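You operate a simulated robot arm through the tools that you are given. There is no shell and no other tool. Be economical: measure what you need, move in short steps, check, and stop when the job is done.

You run a simulated robot arm. Do the job below in one go: nothing can be reset, and whatever is moved stays where it is left.

## Task
Stand the salt and pepper in their pockets of the cruet stand and wipe up the toast crumbs.
Fine: use the yellow pad and put it back.
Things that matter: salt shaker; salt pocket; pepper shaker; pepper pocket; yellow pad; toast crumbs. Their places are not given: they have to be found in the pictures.

Only the result counts: the job must be done as asked and must still hold three seconds after the hand-in. Knocking over, shifting, dropping, spilling or breaking anything else fails it.

## Robot
A 5-joint arm with a two-finger parallel gripper, fixed in place. Base frame: the origin is at the foot of the arm, x ahead of it, y to its left, z up; the work surface is at about z = 0. Readings come in m, degrees, newtons and seconds.
With the tool pointing down near the work surface it reaches from about 0.26 to 0.6 m from the base axis. Its first joint turns from -66.0 to 66.0 degrees. The tool tilts only in the upright plane through the base axis and itself; it spins freely about its own axis. Payload 1.57 kg.
Tool frame: the origin (TCP) lies between the finger pads and is the grasp point; the fingertips stand 0.03 m ahead of it; z points along the fingers, y is the line along which they close. Largest opening 0.08 m; finger width 0.017, thickness 0.012; the body of the gripper, 0.04 by 0.082 m, starts 0.08 m behind the TCP.
Orientation is told as [roll, pitch, yaw] about the base's x, y, z axes, in that order, counted from this pose: with the fingers straight down and closing along the base's y, the tool's x points along the base's -x, its y along +y and its z along -z.

## Interface
- The arm moves only by the tool apply_moves. Its argument "plan" is a list that holds one entry, the list of rows, each a list of 7 numbers: the shift along the tool's x, y, z in m, then the turn, a rotation vector about the tool's x, y, z in degrees, then the gripper command, from -1 (fully open) to 1 (shut), values between in proportion. In form: [[[dx, dy, dz, rx, ry, rz, hand], ...]]. A call has 1 to 8 rows; each row is the pose to reach, as a shift and turn from the pose commanded when the call began, along the tool's axes at that moment. Rows are played at 5 a second. More than 0.05 m and 8.6 degrees between two rows, or a gripper value outside its range, and nothing of the call is played. A pose out of reach is approached as far as the arm can. The call stops where the force on the tool passes 90 N (or 10 N more than at its start, if that is more) or the arm is blocked; 0.2 s more then pass. Each finger travels about 0.153 m/s and halts on what it meets, pressing with about 43 N; the grip force reading is that of the motor and also rises with nothing between the fingers. The clock runs only during rows and for 0.2 s after the last one: add rows that repeat a pose to give the fingers time. The reply holds the time, the measured pose of the TCP, the force on the tool along the base axes, the opening and the grip force, in the units named above and with some noise, and new pictures: "views" is both (left out), scene, wrist or none.
- Cameras (640 x 400 px; columns grow to the right, rows downward): "scene" is fixed at [0.0526, 0.3977, 0.5088]; the picture's right is [-0.57, -0.82, 0.00], its down [-0.52, 0.36, -0.78] and it looks along [0.64, -0.44, -0.63] (base axes); focal length 340 px, centre (320, 200). "wrist" rides on the gripper at [-0.032, 0, -0.078] in the tool frame; the picture's right is [0.00, -1.00, 0.00], its down [0.97, 0.00, -0.24] and it looks along [0.24, 0.00, 0.97] (tool axes); focal length 218 px, centre (320, 200).
- locate(camera, pixels): for up to 12 pixels [column, row] of the newest picture of that camera ("zoom" is the newest enlarged one), the place [x, y, z] in the base frame of the surface seen there, good to about 0.003 m, but the place of the scene camera against the robot may be out by one fixed shift of up to 0.025 m in any direction. It takes no simulated time.
- inspect(camera, box): a new picture of the part [left, top, right, bottom] of that camera's present view, enlarged. It takes no simulated time.
- job_done(): hands the job in; it is judged then, once.

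Work in short steps. Measure before you move; look again where a grasp or a placing could have gone wrong, and mend it. You have 80 turns and 120 pictures in all, those below and enlarged ones among them. Open the gripper and draw the arm clear of the work before you hand the job in, unless the task says otherwise; then end with one line.

The tools are called as name(argument=value, ...) on one line, values as JSON. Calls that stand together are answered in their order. apply_moves: Moves the arm, as the interface text tells. Its arguments: {"type":"object","properties":{"plan":{"type":"array","items":{"type":"array","items":{"type":"array","items":{"type":"number"}}}},"views":{"type":"string","enum":["both","scene","wrist","none"]}},"required":["plan"]} The other tools are called the same way: locate (camera, pixels) gives the place of the surface under pixels of a picture; inspect (camera, box) takes an enlarged picture of a part of a camera's view; job_done () hands the job in.

At the start:

```text
time_s: 0.0
ee_pos: [0.336, 0.2245, 0.2712]
tcp_rot: [0.0, 0.1, 0.0]
contact_force: [0.9, -0.1, 0.3]
opening: 0.08
finger_force: 0.0
```

scene: 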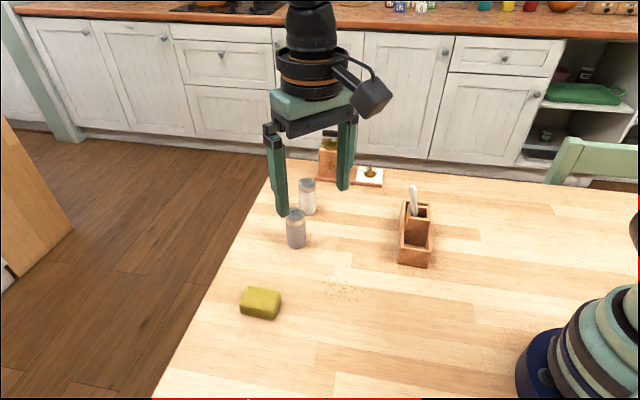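
wrist: 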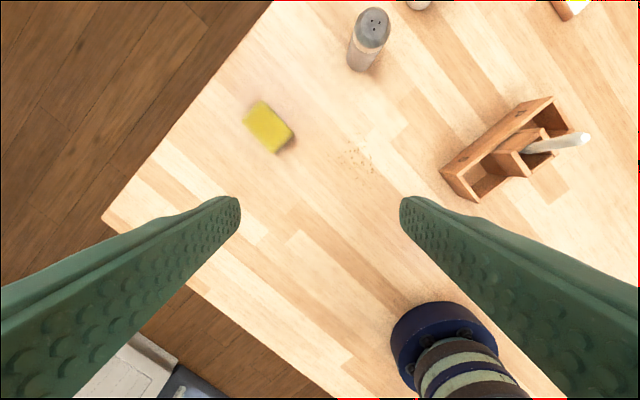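

The scene shows two shakers near (307,196) and (296,228), the cruet stand near (415,240), the pad at (260,303) and crumbs near (343,285). I'll enlarge these areas.

inspect(camera="scene", box=[220, 130, 460, 330])

inspect(camera="wrist", box=[230, 0, 610, 220])

```text
2.00 times, centred on (340, 230) of scene
```

zoom: 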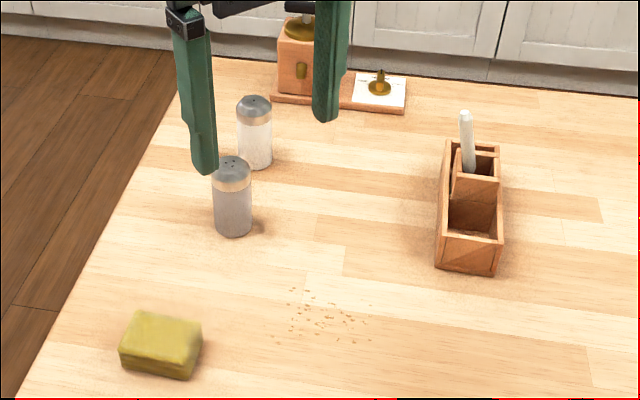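

```text
1.68 times, centred on (420, 110) of wrist
```

zoom: 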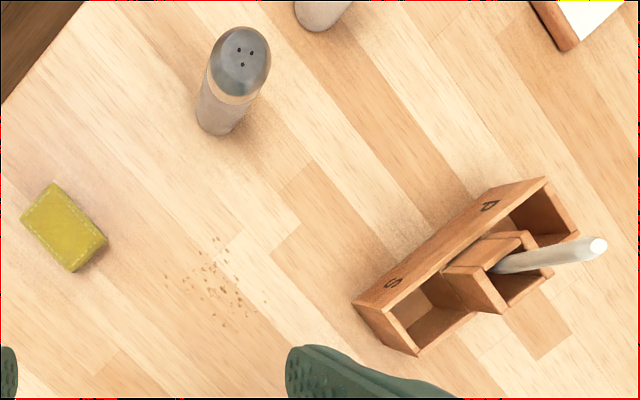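

The stand carries marks "S" (near zoom 393,283) and "P" (zoom 490,206). I'll measure stand, pad, shaker and crumb points in this wrist zoom, and the shakers in the scene.

locate(camera="zoom", pixels=[[240, 58], [212, 128], [22, 215], [53, 183], [106, 240], [72, 270], [355, 303], [545, 180], [578, 235], [418, 352], [435, 325], [535, 215]])

locate(camera="zoom", pixels=[[170, 283], [215, 238], [250, 310], [218, 325], [200, 270], [450, 268], [520, 234], [505, 312], [553, 270], [598, 245], [440, 290], [320, 15]])

locate(camera="scene", pixels=[[308, 181], [308, 212], [296, 213], [296, 245], [260, 293], [343, 290], [413, 188], [402, 262], [428, 267], [325, 172], [370, 178]])

```text
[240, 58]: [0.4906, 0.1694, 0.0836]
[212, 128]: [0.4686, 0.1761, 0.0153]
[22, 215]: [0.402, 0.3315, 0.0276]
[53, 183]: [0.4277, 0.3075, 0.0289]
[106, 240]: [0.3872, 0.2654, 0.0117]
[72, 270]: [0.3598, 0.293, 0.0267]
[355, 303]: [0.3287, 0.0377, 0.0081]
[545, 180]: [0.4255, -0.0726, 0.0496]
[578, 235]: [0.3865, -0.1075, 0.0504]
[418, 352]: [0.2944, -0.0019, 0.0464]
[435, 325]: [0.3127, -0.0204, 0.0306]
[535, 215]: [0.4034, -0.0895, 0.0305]
```

```text
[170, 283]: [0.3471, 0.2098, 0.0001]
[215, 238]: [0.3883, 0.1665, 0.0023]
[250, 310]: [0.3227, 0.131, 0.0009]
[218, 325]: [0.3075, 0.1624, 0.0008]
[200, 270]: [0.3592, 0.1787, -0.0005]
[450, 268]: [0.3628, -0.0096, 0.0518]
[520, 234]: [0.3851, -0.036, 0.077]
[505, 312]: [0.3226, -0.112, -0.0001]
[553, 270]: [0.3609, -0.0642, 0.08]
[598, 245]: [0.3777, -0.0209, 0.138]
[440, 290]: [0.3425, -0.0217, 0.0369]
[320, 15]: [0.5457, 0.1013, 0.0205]
```

```text
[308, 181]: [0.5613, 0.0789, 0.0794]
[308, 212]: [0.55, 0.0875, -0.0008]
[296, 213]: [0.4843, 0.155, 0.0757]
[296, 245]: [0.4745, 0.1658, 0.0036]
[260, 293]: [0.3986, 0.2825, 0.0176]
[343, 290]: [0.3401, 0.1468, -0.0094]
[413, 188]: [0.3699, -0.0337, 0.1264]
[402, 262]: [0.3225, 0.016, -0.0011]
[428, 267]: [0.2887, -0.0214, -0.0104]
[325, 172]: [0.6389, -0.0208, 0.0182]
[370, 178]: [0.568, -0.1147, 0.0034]
```

Stand runs from about (0.31,0.02) to (0.41,-0.09) with the S pocket nearest the base; the pad is near (0.394,0.299), its short side along about 135°. I move above the pad and spin to 45° for a closer look.

apply_moves(plan=[[[-0.01, 0.0125, 0.018, 0, 0, -7.5, -1], [-0.02, 0.025, 0.037, 0, 0, -15, -1], [-0.03, 0.0375, 0.055, 0, 0, -22.5, -1], [-0.04, 0.05, 0.073, 0, 0, -30, -1], [-0.05, 0.0625, 0.092, 0, 0, -37.5, -1], [-0.058, 0.0745, 0.11, 0, 0, -45, -1], [-0.058, 0.0745, 0.11, 0, 0, -45, -1]]])

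```text
time_s: 1.6
ee_pos: [0.3934, 0.2993, 0.162]
tcp_rot: [0.0, 0.0, 45.1]
contact_force: [0.5, -0.4, 0.3]
opening: 0.0799
finger_force: 0.1
```

scene: 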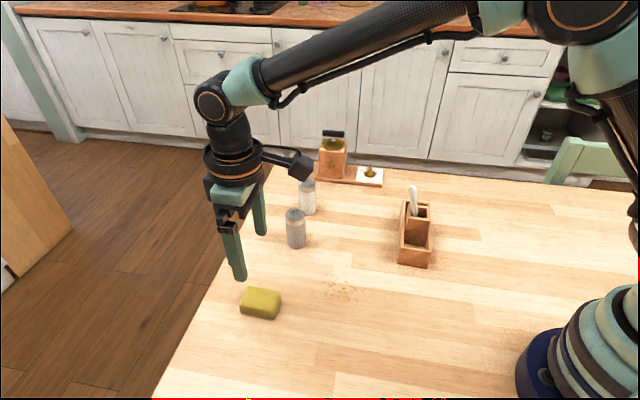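
wrist: 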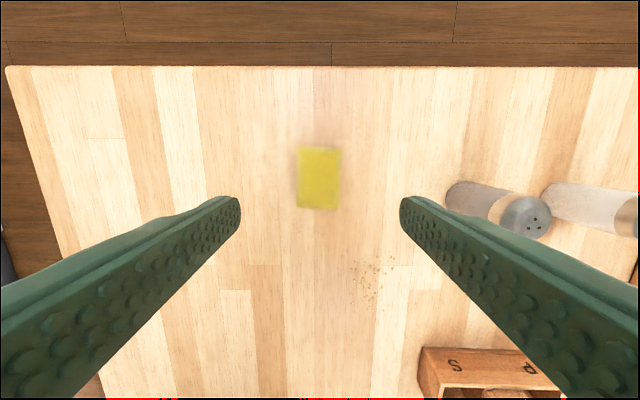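

The pad is now seen square at (298-342,146-210), crumbs at (350-390,258-300). I measure both, and enlarge the shakers.

locate(camera="wrist", pixels=[[300, 150], [339, 152], [336, 206], [300, 204], [320, 178], [355, 262], [392, 266], [378, 283], [360, 298], [375, 316], [350, 282]])

inspect(camera="wrist", box=[280, 240, 440, 340])

inspect(camera="scene", box=[260, 170, 340, 220])

inspect(camera="scene", box=[270, 200, 350, 250])

```text
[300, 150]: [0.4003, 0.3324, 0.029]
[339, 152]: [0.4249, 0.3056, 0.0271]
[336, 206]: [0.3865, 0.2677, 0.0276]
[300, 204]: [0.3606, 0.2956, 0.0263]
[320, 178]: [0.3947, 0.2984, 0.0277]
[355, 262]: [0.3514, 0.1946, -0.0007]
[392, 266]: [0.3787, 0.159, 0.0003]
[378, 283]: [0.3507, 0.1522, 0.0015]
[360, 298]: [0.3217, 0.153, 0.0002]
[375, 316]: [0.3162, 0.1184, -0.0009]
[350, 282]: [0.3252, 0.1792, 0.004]
```

```text
4.00 times, centred on (360, 290) of wrist
```

zoom: 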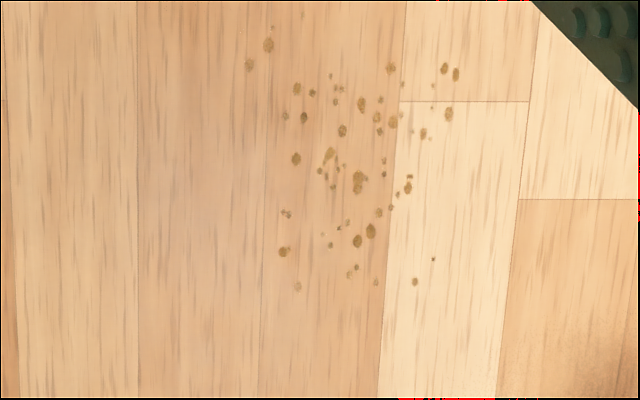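

```text
8.00 times, centred on (300, 195) of scene
```

zoom: 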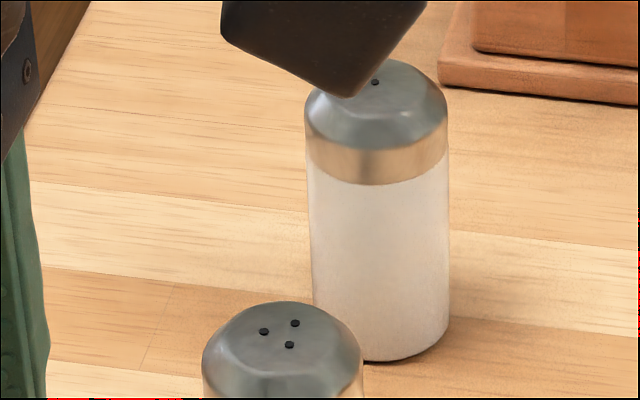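

```text
8.00 times, centred on (310, 225) of scene
```

zoom: 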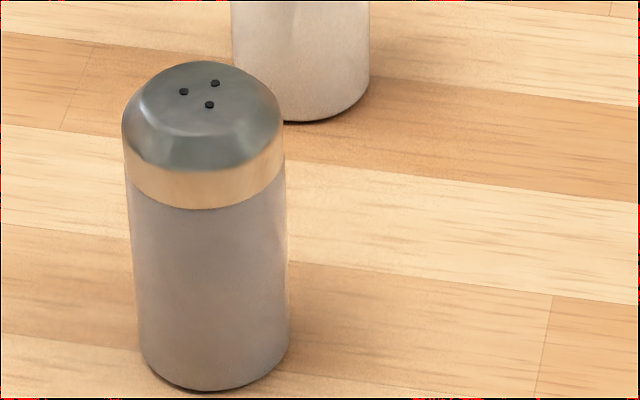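

White one-hole shaker (far) is salt, gray three-hole one is pepper. The pad centre (0.393,0.300) is right under the TCP; I locate the crumb edges and lower onto the pad with the hand open.

locate(camera="wrist", pixels=[[342, 256], [347, 245], [391, 257], [394, 259], [392, 269], [384, 311], [374, 311], [354, 312], [351, 303], [351, 293], [388, 305]])

apply_moves(plan=[[[0, 0, 0.03, 0, 0, 0, -1], [0, 0, 0.06, 0, 0, 0, -1], [0, 0, 0.09, 0, 0, 0, -1], [0, 0, 0.11, 0, 0, 0, -1], [0, 0, 0.125, 0, 0, 0, -1], [0, 0, 0.125, 0, 0, 0, -1]]])

```text
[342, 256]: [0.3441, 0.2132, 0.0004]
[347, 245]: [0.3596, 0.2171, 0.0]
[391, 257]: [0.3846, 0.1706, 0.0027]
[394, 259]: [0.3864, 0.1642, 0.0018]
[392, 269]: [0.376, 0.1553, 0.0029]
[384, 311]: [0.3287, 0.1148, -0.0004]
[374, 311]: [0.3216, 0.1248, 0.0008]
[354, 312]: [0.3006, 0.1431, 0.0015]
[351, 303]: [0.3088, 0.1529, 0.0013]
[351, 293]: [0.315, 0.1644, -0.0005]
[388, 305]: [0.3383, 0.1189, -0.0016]
```

```text
time_s: 3.0
ee_pos: [0.3957, 0.2992, 0.0372]
tcp_rot: [0.0, 0.0, 45.0]
contact_force: [-0.2, -0.3, 1.0]
opening: 0.0801
finger_force: 0.1
```

scene: 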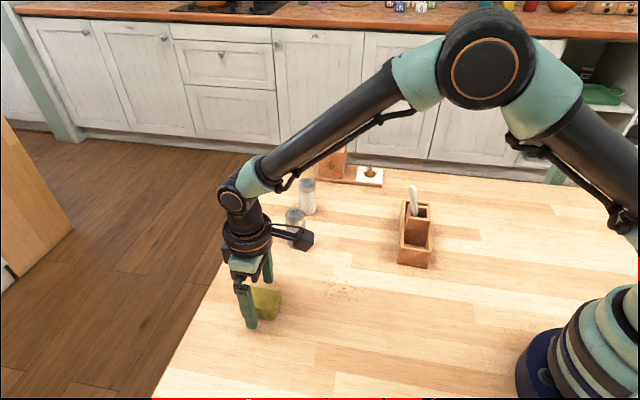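
wrist: 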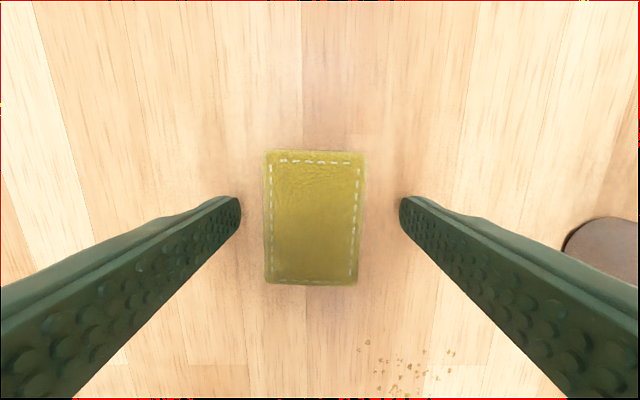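

The pad sits centred between the fingers at (315,217). I close on it and lift slightly.

apply_moves(plan=[[[0, 0, 0, 0, 0, 0, 1], [0, 0, 0, 0, 0, 0, 1], [0, 0, 0, 0, 0, 0, 1], [0, 0, -0.015, 0, 0, 0, 1], [0, 0, -0.03, 0, 0, 0, 1], [0, 0, -0.03, 0, 0, 0, 1]]])

```text
time_s: 4.4
ee_pos: [0.3939, 0.2973, 0.0664]
tcp_rot: [-0.1, 0.1, 45.0]
contact_force: [-0.2, 0.8, -1.2]
opening: 0.0425
finger_force: 42.8
```

scene: 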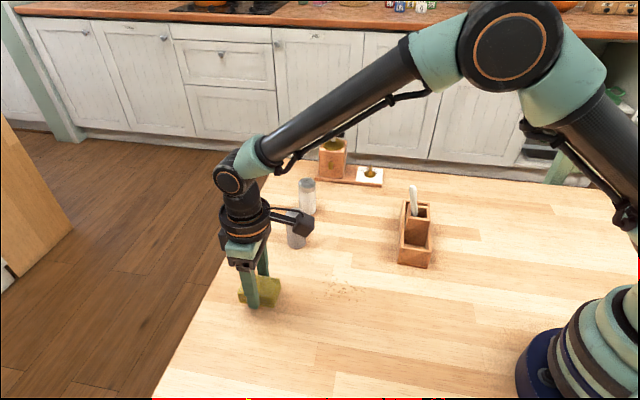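
wrist: 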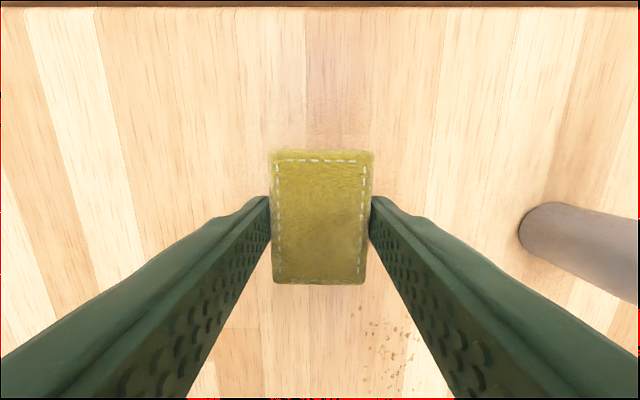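

Pad is held (opening 0.0425). In the tool frame the crumbs span 0.08–0.18 m along x and -0.025…-0.092 along y; I'll wipe in lanes, starting with the first at y=-0.036.

apply_moves(plan=[[[0.03, -0.018, 0, 0, 0, 0, 1], [0.065, -0.036, 0, 0, 0, 0, 1], [0.065, -0.036, 0.018, 0, 0, 0, 1], [0.065, -0.036, 0.031, 0, 0, 0, 1], [0.1, -0.036, 0.031, 0, 0, 0, 1], [0.135, -0.036, 0.031, 0, 0, 0, 1], [0.17, -0.036, 0.031, 0, 0, 0, 1], [0.195, -0.036, 0.031, 0, 0, 0, 1]]])

```text
time_s: 6.2
ee_pos: [0.2826, 0.1371, 0.0372]
tcp_rot: [-0.2, -0.5, 45.1]
contact_force: [8.7, 8.9, 22.6]
opening: 0.0427
finger_force: 42.6
```

scene: 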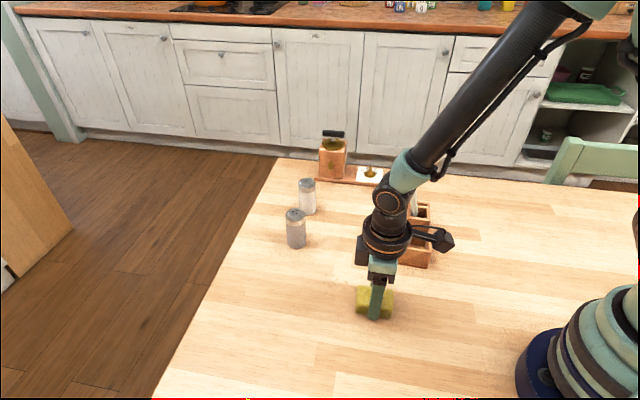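
wrist: 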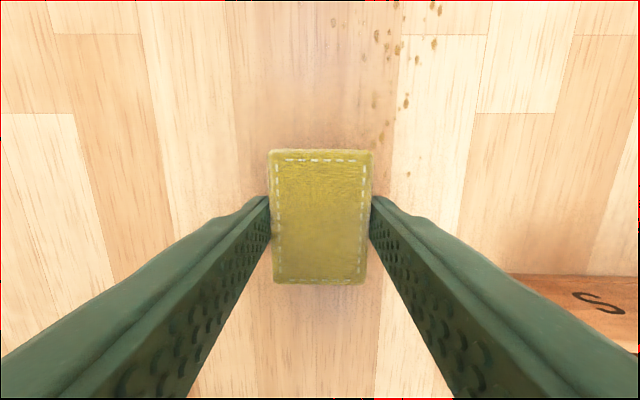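

That worked: the wiped lane is clean and only crumbs to the right (cols 330–440) remain. Next lane goes back at y -0.024, force 22 N is fine.

apply_moves(plan=[[[0, -0.024, 0, 0, 0, 0, 1], [-0.035, -0.024, 0, 0, 0, 0, 1], [-0.07, -0.024, 0, 0, 0, 0, 1], [-0.105, -0.024, 0, 0, 0, 0, 1], [-0.13, -0.024, 0, 0, 0, 0, 1], [-0.13, -0.024, 0, 0, 0, 0, 1]]])

apply_moves(plan=[[[0, -0.023, 0, 0, 0, 0, 1], [0.035, -0.023, 0, 0, 0, 0, 1], [0.07, -0.023, 0, 0, 0, 0, 1], [0.1, -0.023, 0, 0, 0, 0, 1], [0.125, -0.023, 0, 0, 0, 0, 1], [0.125, -0.023, -0.03, 0, 0, 0, 1], [0.09, -0.005, -0.06, 0, 0, 0, 1], [0.09, -0.005, -0.06, 0, 0, 0, 1]]])

```text
time_s: 7.6
ee_pos: [0.39, 0.2119, 0.0355]
tcp_rot: [-0.1, 0.1, 45.0]
contact_force: [0.3, 0.3, -0.3]
opening: 0.0429
finger_force: 43.2
```

scene: 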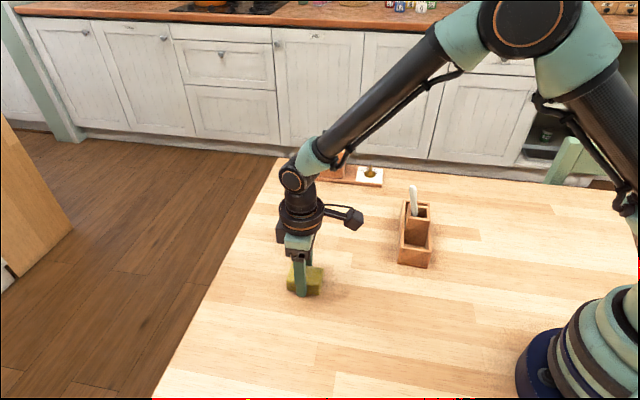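
wrist: 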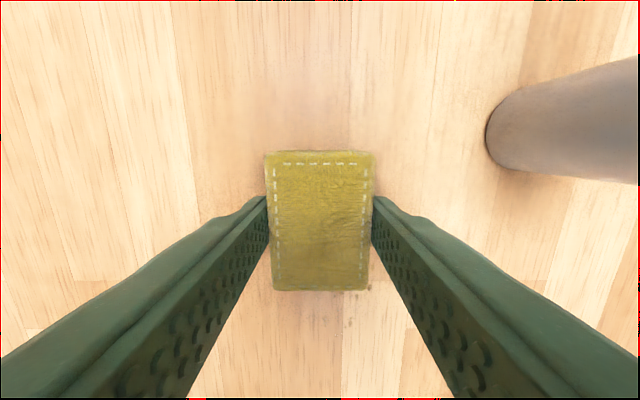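

```text
time_s: 9.4
ee_pos: [0.3278, 0.1456, 0.0963]
tcp_rot: [0.0, 0.0, 45.0]
contact_force: [0.6, -0.6, 0.3]
opening: 0.0425
finger_force: 42.9
```

scene: 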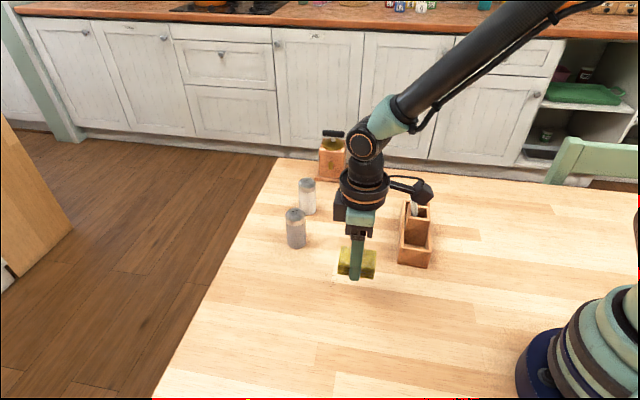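
wrist: 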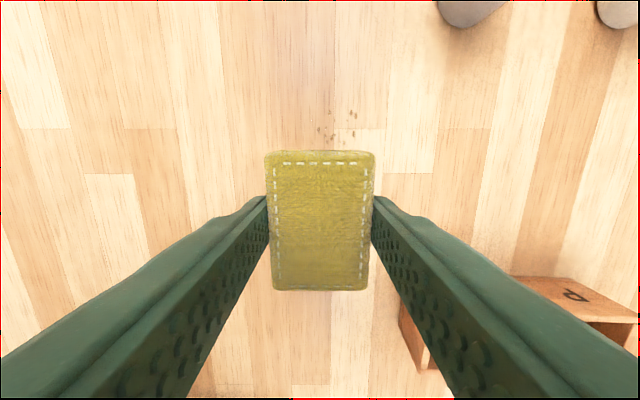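

A few crumbs remain at wrist (318-357,108-148), where contact got lost (force ~0 at the lane end). I enlarge and measure them.

inspect(camera="wrist", box=[260, 60, 420, 160])

inspect(camera="scene", box=[280, 250, 400, 325])

locate(camera="wrist", pixels=[[319, 129], [330, 112], [351, 113], [355, 131], [334, 137], [338, 147]])

```text
4.00 times, centred on (340, 110) of wrist
```

zoom: 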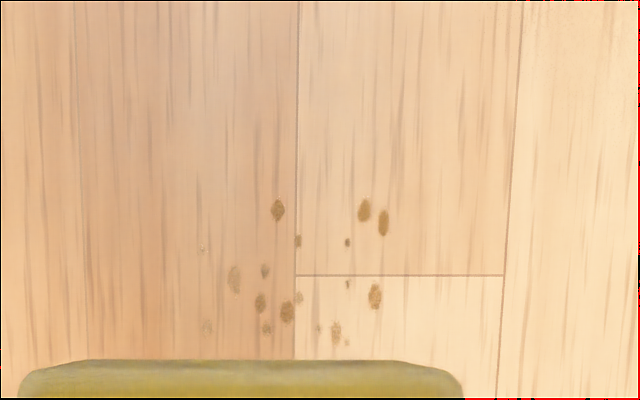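

```text
5.33 times, centred on (340, 288) of scene
```

zoom: 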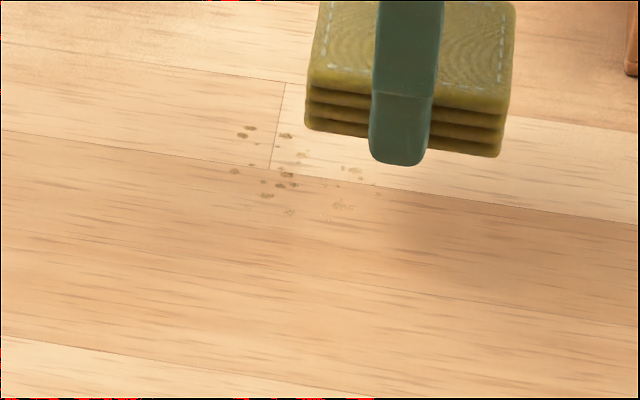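

```text
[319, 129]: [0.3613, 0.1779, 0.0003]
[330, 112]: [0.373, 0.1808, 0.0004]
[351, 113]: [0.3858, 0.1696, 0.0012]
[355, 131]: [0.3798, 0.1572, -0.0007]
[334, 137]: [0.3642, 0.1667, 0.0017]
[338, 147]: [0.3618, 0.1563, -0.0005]
```

The remaining crumbs are faded, lying around (0.36-0.386,0.156-0.181); pressing harder should clear them. I go back over that zone with the pad 4 mm lower.

apply_moves(plan=[[[-0.04, -0.011, 0.02, 0, 0, 0, 1], [-0.08, -0.011, 0.045, 0, 0, 0, 1], [-0.08, -0.011, 0.064, 0, 0, 0, 1], [-0.055, -0.011, 0.064, 0, 0, 0, 1], [-0.03, -0.011, 0.064, 0, 0, 0, 1], [-0.005, -0.011, 0.064, 0, 0, 0, 1], [0.02, -0.011, 0.064, 0, 0, 0, 1], [0.03, -0.011, 0.064, 0, 0, 0, 1]]], views="none")

apply_moves(plan=[[[0, 0.02, 0, 0, 0, 0, 1], [-0.025, 0.02, 0, 0, 0, 0, 1], [-0.05, 0.02, 0, 0, 0, 0, 1], [-0.075, 0.02, 0, 0, 0, 0, 1], [-0.1, 0.02, 0, 0, 0, 0, 1], [-0.1, 0.02, -0.03, 0, 0, 0, 1], [-0.055, 0.02, -0.06, 0, 0, 0, 1], [-0.015, 0.02, -0.08, 0, 0, 0, 1]]])

```text
time_s: 11.2
ee_pos: [0.3217, 0.1174, 0.0338]
tcp_rot: [-0.2, -0.6, 45.0]
contact_force: [11.8, 11.4, 33.5]
opening: 0.0428
finger_force: 42.6
```

```text
refused: row 7 steps farther than a row can; nothing moved
```

The press reads 33 N, so contact is good. I repeat the return lane with shorter steps.

apply_moves(plan=[[[0, 0.02, 0, 0, 0, 0, 1], [-0.025, 0.02, 0, 0, 0, 0, 1], [-0.05, 0.02, 0, 0, 0, 0, 1], [-0.075, 0.02, 0, 0, 0, 0, 1], [-0.1, 0.02, 0, 0, 0, 0, 1], [-0.1, 0.02, -0.03, 0, 0, 0, 1], [-0.065, 0.02, -0.06, 0, 0, 0, 1], [-0.025, 0.02, -0.08, 0, 0, 0, 1]]])

inspect(camera="scene", box=[270, 235, 430, 335])

inspect(camera="wrist", box=[200, 0, 520, 200])

```text
time_s: 13.0
ee_pos: [0.3171, 0.1465, 0.1095]
tcp_rot: [0.0, -0.1, 45.0]
contact_force: [0.0, 0.9, -0.8]
opening: 0.0427
finger_force: 43.1
```

scene: 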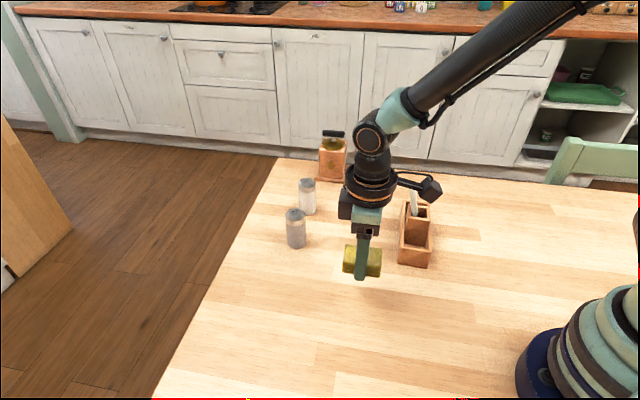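
wrist: 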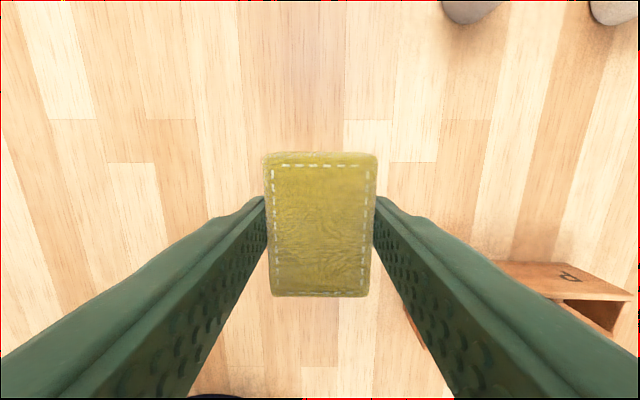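

```text
4.00 times, centred on (350, 285) of scene
```

zoom: 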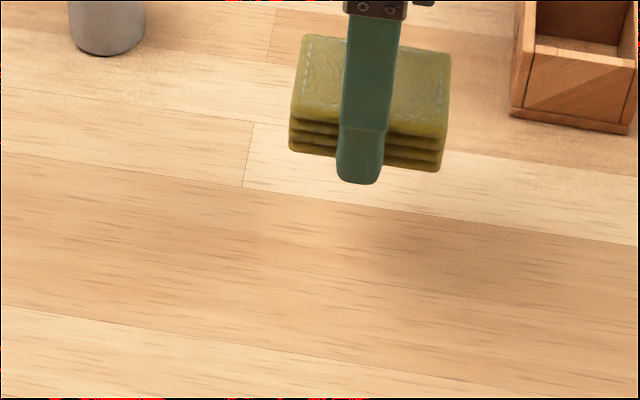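

```text
2.00 times, centred on (360, 100) of wrist
```

zoom: 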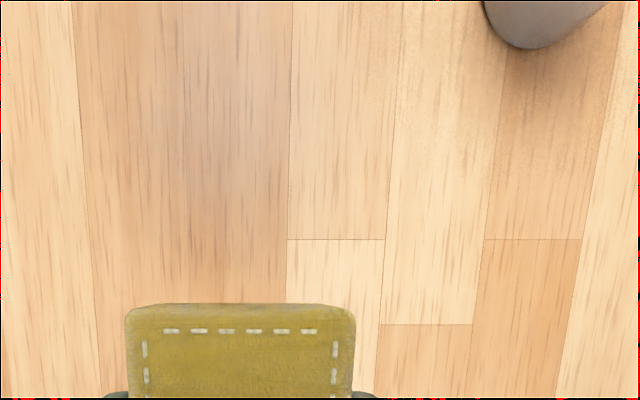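

No crumbs are visible. I carry the pad back over its starting place and lower it.

apply_moves(plan=[[[-0.04, 0.014, 0, 0, 0, 0, 1], [-0.08, 0.028, 0, 0, 0, 0, 1], [-0.12, 0.042, 0, 0, 0, 0, 1], [-0.16, 0.056, 0, 0, 0, 0, 1], [-0.16, 0.056, 0.03, 0, 0, 0, 1], [-0.16, 0.056, 0.06, 0, 0, 0, 1], [-0.16, 0.056, 0.075, 0, 0, 0, 1], [-0.16, 0.056, 0.078, 0, 0, 0, 1]]])

inspect(camera="scene", box=[220, 235, 400, 348])

```text
time_s: 14.8
ee_pos: [0.3949, 0.2983, 0.0318]
tcp_rot: [0.0, 0.0, 45.1]
contact_force: [0.0, 0.3, -0.2]
opening: 0.0425
finger_force: 43.3
```

scene: 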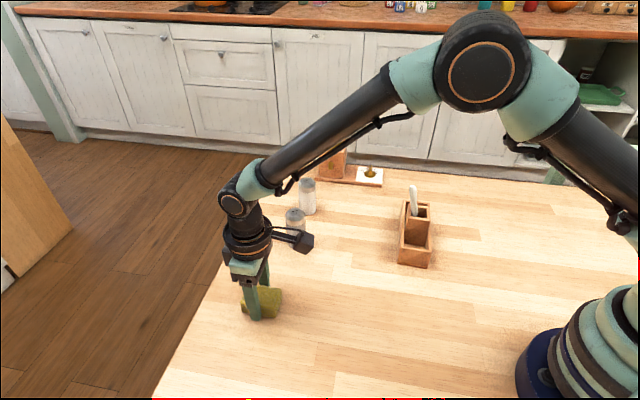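
wrist: 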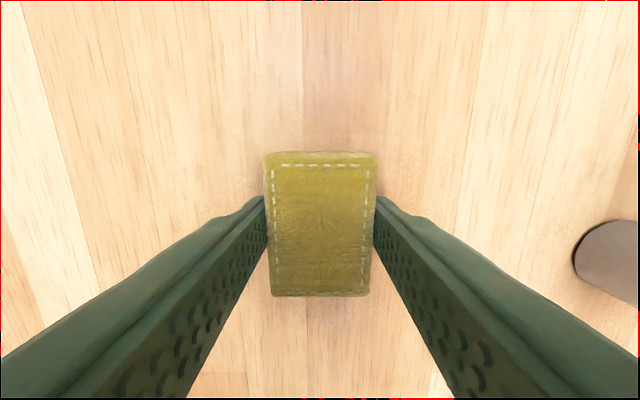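

```text
3.54 times, centred on (310, 292) of scene
```

zoom: 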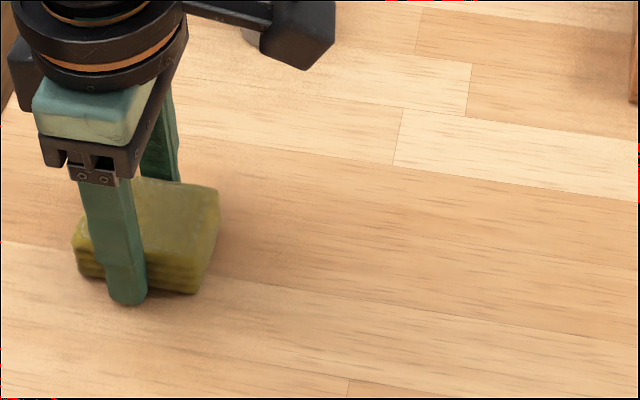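

Crumb area is clean. No contact yet at 0.032; I lower 1.5 mm more, open and rise.

apply_moves(plan=[[[0, 0, 0.0015, 0, 0, 0, 1], [0, 0, 0.0015, 0, 0, 0, -1], [0, 0, 0.0015, 0, 0, 0, -1], [0, 0, 0.0015, 0, 0, 0, -1], [0, 0, -0.03, 0, 0, 0, -1], [0, 0, -0.07, 0, 0, 0, -1], [0, 0, -0.11, 0, 0, 0, -1], [0, 0, -0.13, 0, 0, 0, -1]]])

locate(camera="wrist", pixels=[[300, 150], [339, 152], [336, 206], [300, 204], [320, 178]])

```text
time_s: 16.6
ee_pos: [0.3912, 0.3009, 0.165]
tcp_rot: [0.0, -0.1, 45.0]
contact_force: [-0.2, -0.2, 0.7]
opening: 0.0801
finger_force: 0.1
```

scene: 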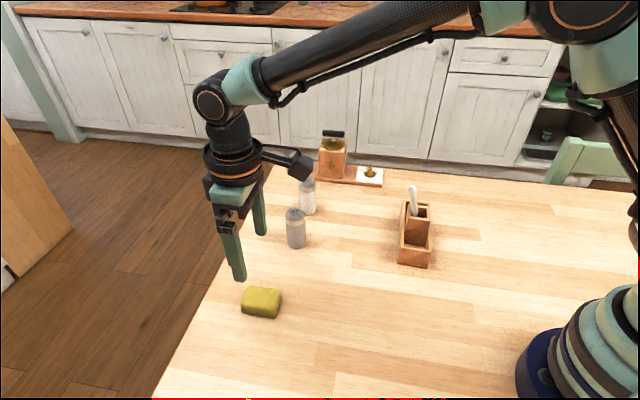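
wrist: 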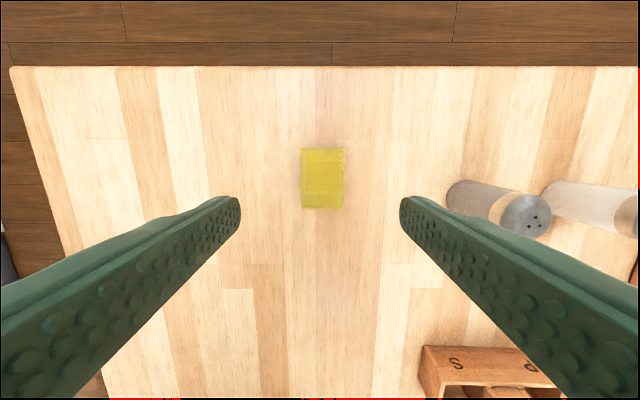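

```text
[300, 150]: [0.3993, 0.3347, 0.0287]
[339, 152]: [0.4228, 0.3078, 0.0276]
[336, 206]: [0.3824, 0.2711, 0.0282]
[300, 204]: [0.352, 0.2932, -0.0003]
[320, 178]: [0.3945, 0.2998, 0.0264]
```

The pad is back (centre ≈(0.392,0.301)) and crumbs are gone. Next the pepper (gray, ≈(0.478,0.167)): I go above it, spinning toward yaw −48 so the fingers will close across the stand's width.

apply_moves(plan=[[[0.004, -0.019, -0.01, 0, 0, 8.5, -1], [0.008, -0.038, -0.02, 0, 0, 17, -1], [0.012, -0.057, -0.03, 0, 0, 25.5, -1], [0.016, -0.076, -0.03, 0, 0, 34, -1], [0.02, -0.096, -0.03, 0, 0, 42.5, -1], [0.025, -0.115, -0.03, 0, 0, 51, -1], [0.029, -0.134, -0.03, 0, 0, 59.5, -1], [0.033, -0.153, -0.03, 0, 0, 68, -1]]], views="none")

apply_moves(plan=[[[0, 0, 0, 0, 0, 8.4, -1], [0, 0, 0, 0, 0, 16.7, -1], [0, 0, 0, 0, 0, 25, -1], [0, 0, 0, 0, 0, 25, -1]]])

```text
time_s: 18.4
ee_pos: [0.4782, 0.1672, 0.1933]
tcp_rot: [0.0, 0.0, -23.1]
contact_force: [0.5, -0.6, -0.8]
opening: 0.0802
finger_force: 0.1
```

```text
time_s: 19.4
ee_pos: [0.4776, 0.1678, 0.1943]
tcp_rot: [0.0, 0.1, -48.1]
contact_force: [0.0, -0.9, -0.4]
opening: 0.08
finger_force: 0.0
```

scene: 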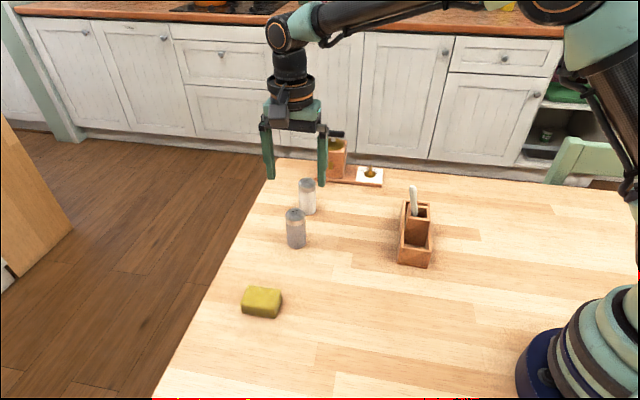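
wrist: 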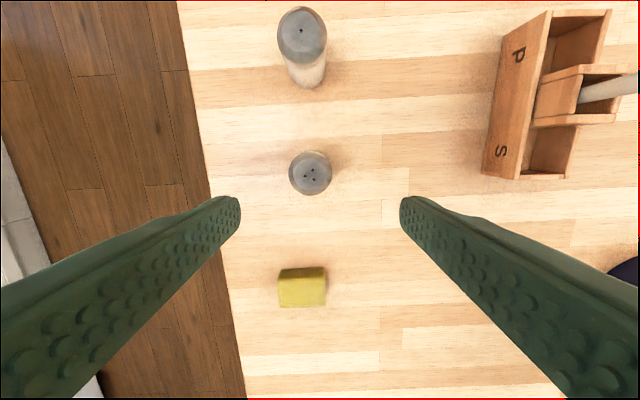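

The pepper is seen at (311,173), salt at (302,35). I measure pepper top centre and edges, and the stand's rim points again.

locate(camera="wrist", pixels=[[311, 170], [291, 172], [331, 172], [311, 153], [303, 20], [302, 50], [279, 35], [326, 35]])

inspect(camera="wrist", box=[470, 0, 640, 190])

```text
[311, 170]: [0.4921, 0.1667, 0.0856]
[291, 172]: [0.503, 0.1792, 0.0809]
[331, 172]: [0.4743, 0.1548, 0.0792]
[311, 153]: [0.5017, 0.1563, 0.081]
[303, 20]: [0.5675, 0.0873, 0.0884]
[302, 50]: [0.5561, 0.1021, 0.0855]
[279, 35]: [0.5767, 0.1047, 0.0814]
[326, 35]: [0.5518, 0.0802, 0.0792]
```

```text
2.11 times, centred on (555, 95) of wrist
```

zoom: 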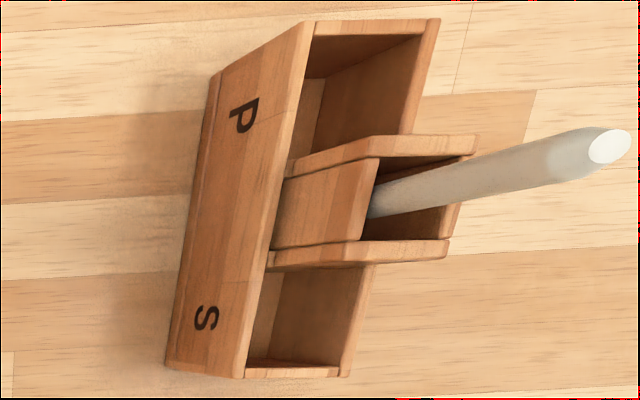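

Pepper centre ≈(0.4885,0.167), top 0.085. I measure rim points of the stand in the zoom, then shift 1 cm and lower around the pepper.

locate(camera="zoom", pixels=[[311, 26], [437, 22], [430, 32], [313, 35], [405, 131], [285, 178], [243, 372], [347, 372], [262, 272], [365, 275], [338, 369], [247, 367]])

apply_moves(plan=[[[-0.0074, 0.0075, 0, 0, 0, 0, -1], [-0.0074, 0.0075, 0.03, 0, 0, 0, -1], [-0.0074, 0.0075, 0.06, 0, 0, 0, -1], [-0.0074, 0.0075, 0.085, 0, 0, 0, -1], [-0.0074, 0.0075, 0.1, 0, 0, 0, -1], [-0.0074, 0.0075, 0.111, 0, 0, 0, -1], [-0.0074, 0.0075, 0.111, 0, 0, 0, -1]]])

```text
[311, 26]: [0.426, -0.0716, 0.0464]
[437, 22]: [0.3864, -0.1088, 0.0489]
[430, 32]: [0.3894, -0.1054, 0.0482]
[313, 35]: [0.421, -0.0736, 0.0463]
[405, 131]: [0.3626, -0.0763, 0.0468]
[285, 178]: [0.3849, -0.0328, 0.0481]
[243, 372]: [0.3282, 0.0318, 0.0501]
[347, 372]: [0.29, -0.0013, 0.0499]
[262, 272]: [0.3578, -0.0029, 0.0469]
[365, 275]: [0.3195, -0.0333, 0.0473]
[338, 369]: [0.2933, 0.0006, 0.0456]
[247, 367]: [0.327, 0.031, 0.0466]
```

```text
time_s: 21.0
ee_pos: [0.4872, 0.1673, 0.0805]
tcp_rot: [-0.1, 0.0, -48.0]
contact_force: [-0.3, -0.3, -0.2]
opening: 0.0802
finger_force: 0.0
```

scene: 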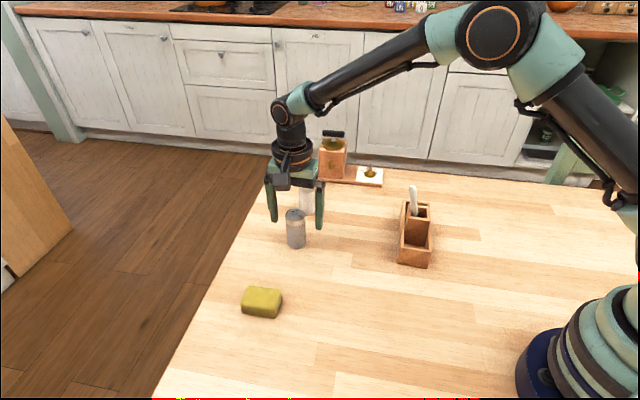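
wrist: 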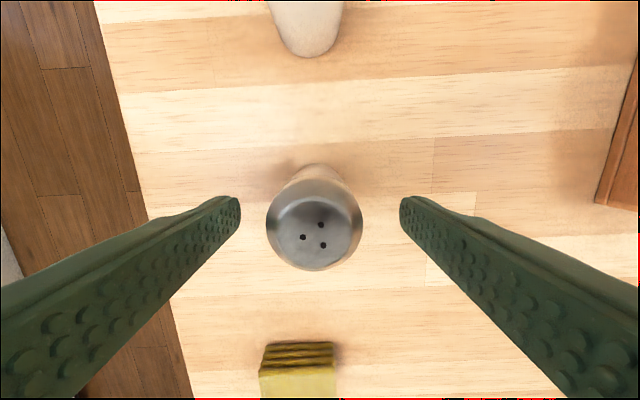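

The pepper is centred between the fingers (313,237). I close on it; the opening will tell its diameter; then lift.

apply_moves(plan=[[[0, 0, 0, 0, 0, 0, 0.5], [0, 0, 0, 0, 0, 0, 1], [0, 0, 0, 0, 0, 0, 1], [0, 0, 0, 0, 0, 0, 1], [0, 0, -0.03, 0, 0, 0, 1], [0, 0, -0.07, 0, 0, 0, 1], [0, 0, -0.11, 0, 0, 0, 1], [0, 0, -0.11, 0, 0, 0, 1]]])

```text
time_s: 22.8
ee_pos: [0.489, 0.1663, 0.1937]
tcp_rot: [0.0, 0.0, -48.0]
contact_force: [0.3, -0.3, -1.1]
opening: 0.0385
finger_force: 42.9
```

scene: 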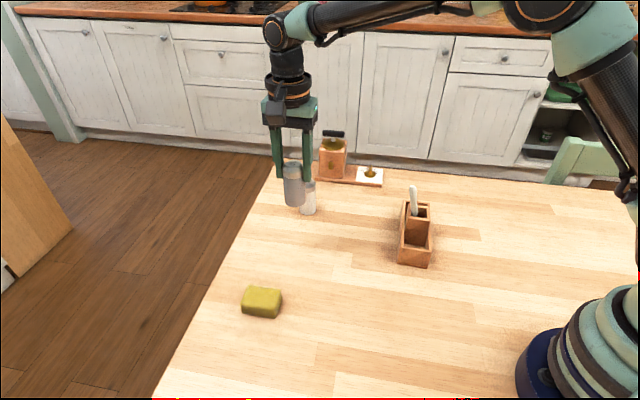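
wrist: 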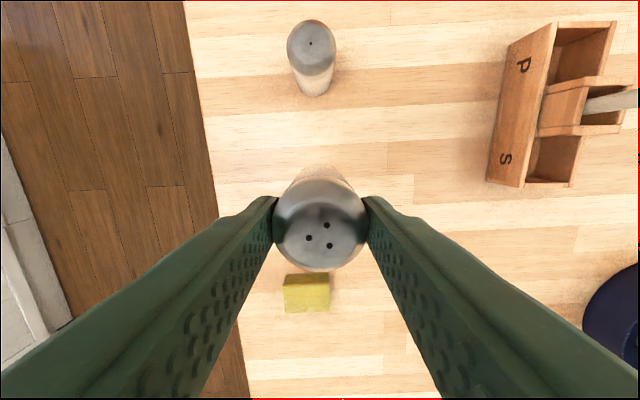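

Pepper held (diameter ≈0.0385), centred and upright. I raise it and hover over the stand's middle (z 0.235) so the camera looks straight down into the P pocket.

apply_moves(plan=[[[-0.003, -0.01, -0.0435, 0, 0, 0, 1], [-0.012, -0.05, -0.0435, 0, 0, 0, 1], [-0.022, -0.09, -0.0435, 0, 0, 0, 1], [-0.032, -0.13, -0.0435, 0, 0, 0, 1], [-0.041, -0.17, -0.0435, 0, 0, 0, 1], [-0.05, -0.205, -0.0435, 0, 0, 0, 1], [-0.0569, -0.2342, -0.0435, 0, 0, 0, 1], [-0.0569, -0.2342, -0.0435, 0, 0, 0, 1]]])

inspect(camera="wrist", box=[240, 60, 400, 200])

```text
time_s: 24.6
ee_pos: [0.3503, -0.0317, 0.2376]
tcp_rot: [0.0, 0.0, -48.0]
contact_force: [-0.5, 0.7, -0.9]
opening: 0.0384
finger_force: 43.1
```

scene: 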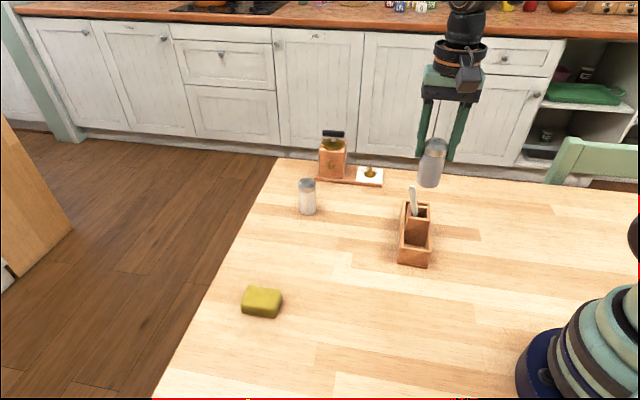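
wrist: 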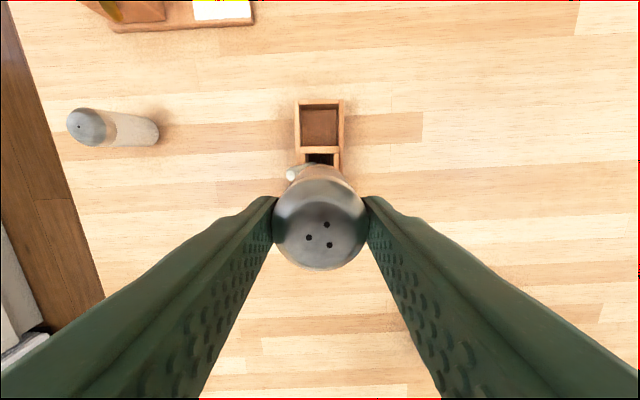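

```text
2.86 times, centred on (320, 130) of wrist
```

zoom: 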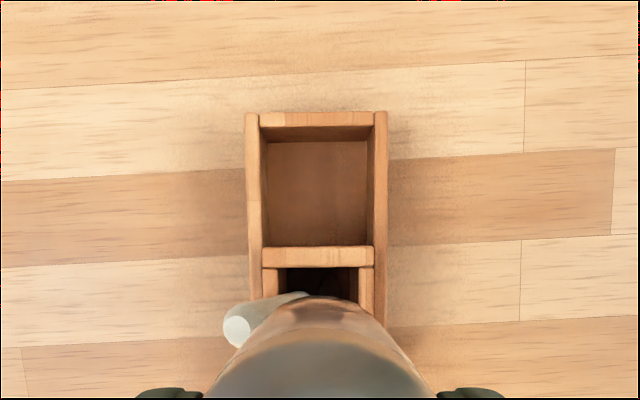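

The P pocket is nicely seen from above: inner rim zoom (260–374,126–246), ≈0.045 m square. I confirm by locating rim points.

locate(camera="zoom", pixels=[[253, 150], [253, 220], [381, 150], [381, 220], [316, 119], [316, 251], [316, 190], [280, 160], [355, 160], [280, 230], [355, 230]])

```text
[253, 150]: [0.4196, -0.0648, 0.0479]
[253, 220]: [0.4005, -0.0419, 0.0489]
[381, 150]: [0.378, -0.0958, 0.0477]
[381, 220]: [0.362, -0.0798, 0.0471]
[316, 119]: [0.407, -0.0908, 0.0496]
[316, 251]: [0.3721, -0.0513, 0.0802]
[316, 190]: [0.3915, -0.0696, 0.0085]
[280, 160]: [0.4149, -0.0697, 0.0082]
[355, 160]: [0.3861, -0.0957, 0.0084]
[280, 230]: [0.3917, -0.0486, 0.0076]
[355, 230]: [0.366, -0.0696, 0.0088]
```

Pocket centre ≈(0.390,-0.071), floor z≈0.008. I move over it (tool x −0.0545, y +0.0015) and lower until the shaker bottom is just above the rim, then check.

apply_moves(plan=[[[-0.0272, 0.0008, 0, 0, 0, 0, 1], [-0.0545, 0.0015, 0, 0, 0, 0, 1], [-0.0545, 0.0015, 0.03, 0, 0, 0, 1], [-0.0545, 0.0015, 0.06, 0, 0, 0, 1], [-0.0545, 0.0015, 0.085, 0, 0, 0, 1], [-0.0545, 0.0015, 0.085, 0, 0, 0, 1]]])

inspect(camera="scene", box=[350, 130, 480, 280])

```text
time_s: 26.0
ee_pos: [0.3913, -0.0705, 0.1509]
tcp_rot: [0.1, 0.0, -48.0]
contact_force: [-0.8, -0.3, -1.3]
opening: 0.0383
finger_force: 43.7
```

scene: 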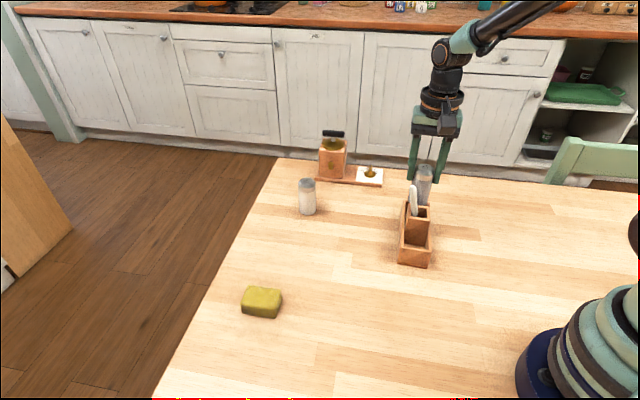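
wrist: 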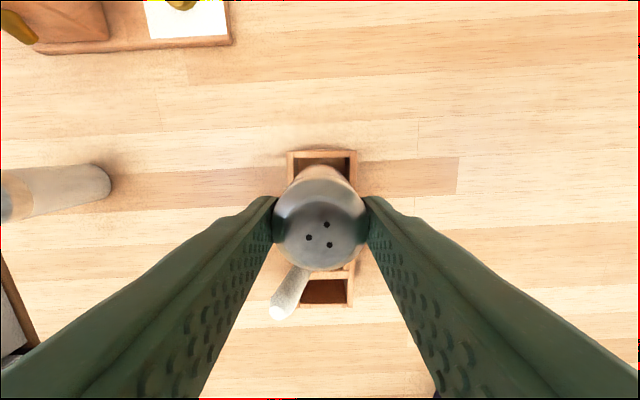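

```text
2.67 times, centred on (415, 205) of scene
```

zoom: 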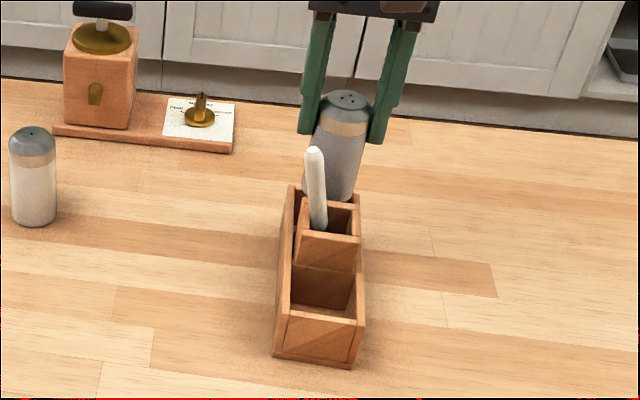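

Nearly centred. I enlarge the wrist view to check the lateral offset.

inspect(camera="wrist", box=[260, 140, 380, 320])

locate(camera="wrist", pixels=[[290, 165], [354, 165], [322, 153]])

```text
2.22 times, centred on (320, 230) of wrist
```

zoom: 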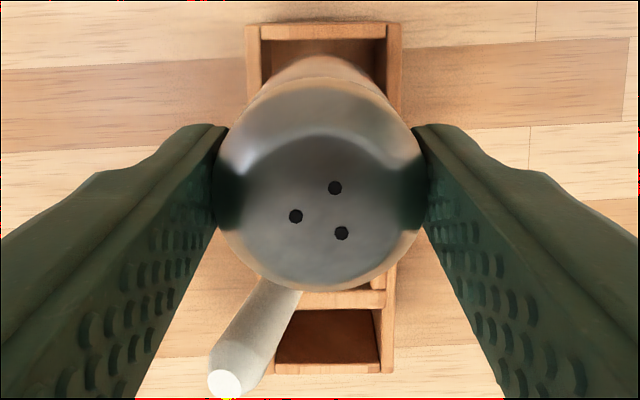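

```text
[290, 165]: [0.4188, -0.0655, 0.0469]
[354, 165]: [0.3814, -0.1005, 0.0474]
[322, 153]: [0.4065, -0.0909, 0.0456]
```

Pocket centre is ~1 mm to the tool's −y; I correct that and lower the pepper into the pocket.

apply_moves(plan=[[[0, -0.0012, 0.01, 0, 0, 0, 1], [0, -0.0012, 0.025, 0, 0, 0, 1], [0, -0.0012, 0.04, 0, 0, 0, 1], [0, -0.0012, 0.05, 0, 0, 0, 1], [0, -0.0012, 0.057, 0, 0, 0, 1], [0, -0.0012, 0.057, 0, 0, 0, 1]]])

inspect(camera="scene", box=[370, 150, 460, 280])

```text
time_s: 27.4
ee_pos: [0.3893, -0.0704, 0.0933]
tcp_rot: [0.1, 0.1, -48.0]
contact_force: [0.1, 0.3, -0.7]
opening: 0.0385
finger_force: 42.8
```

scene: 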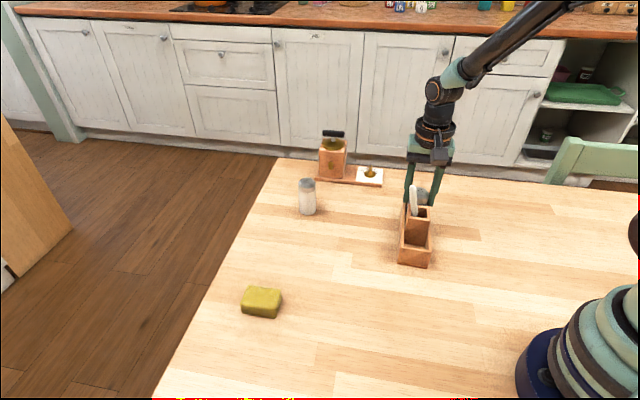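
wrist: 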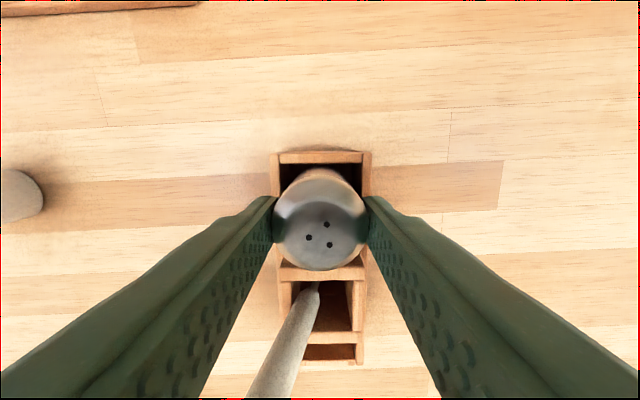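

```text
3.08 times, centred on (415, 215) of scene
```

zoom: 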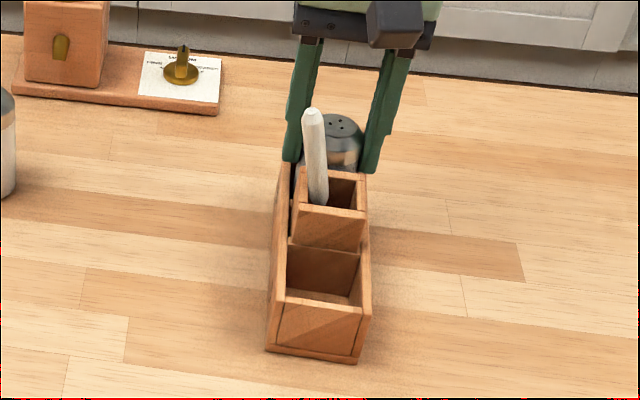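

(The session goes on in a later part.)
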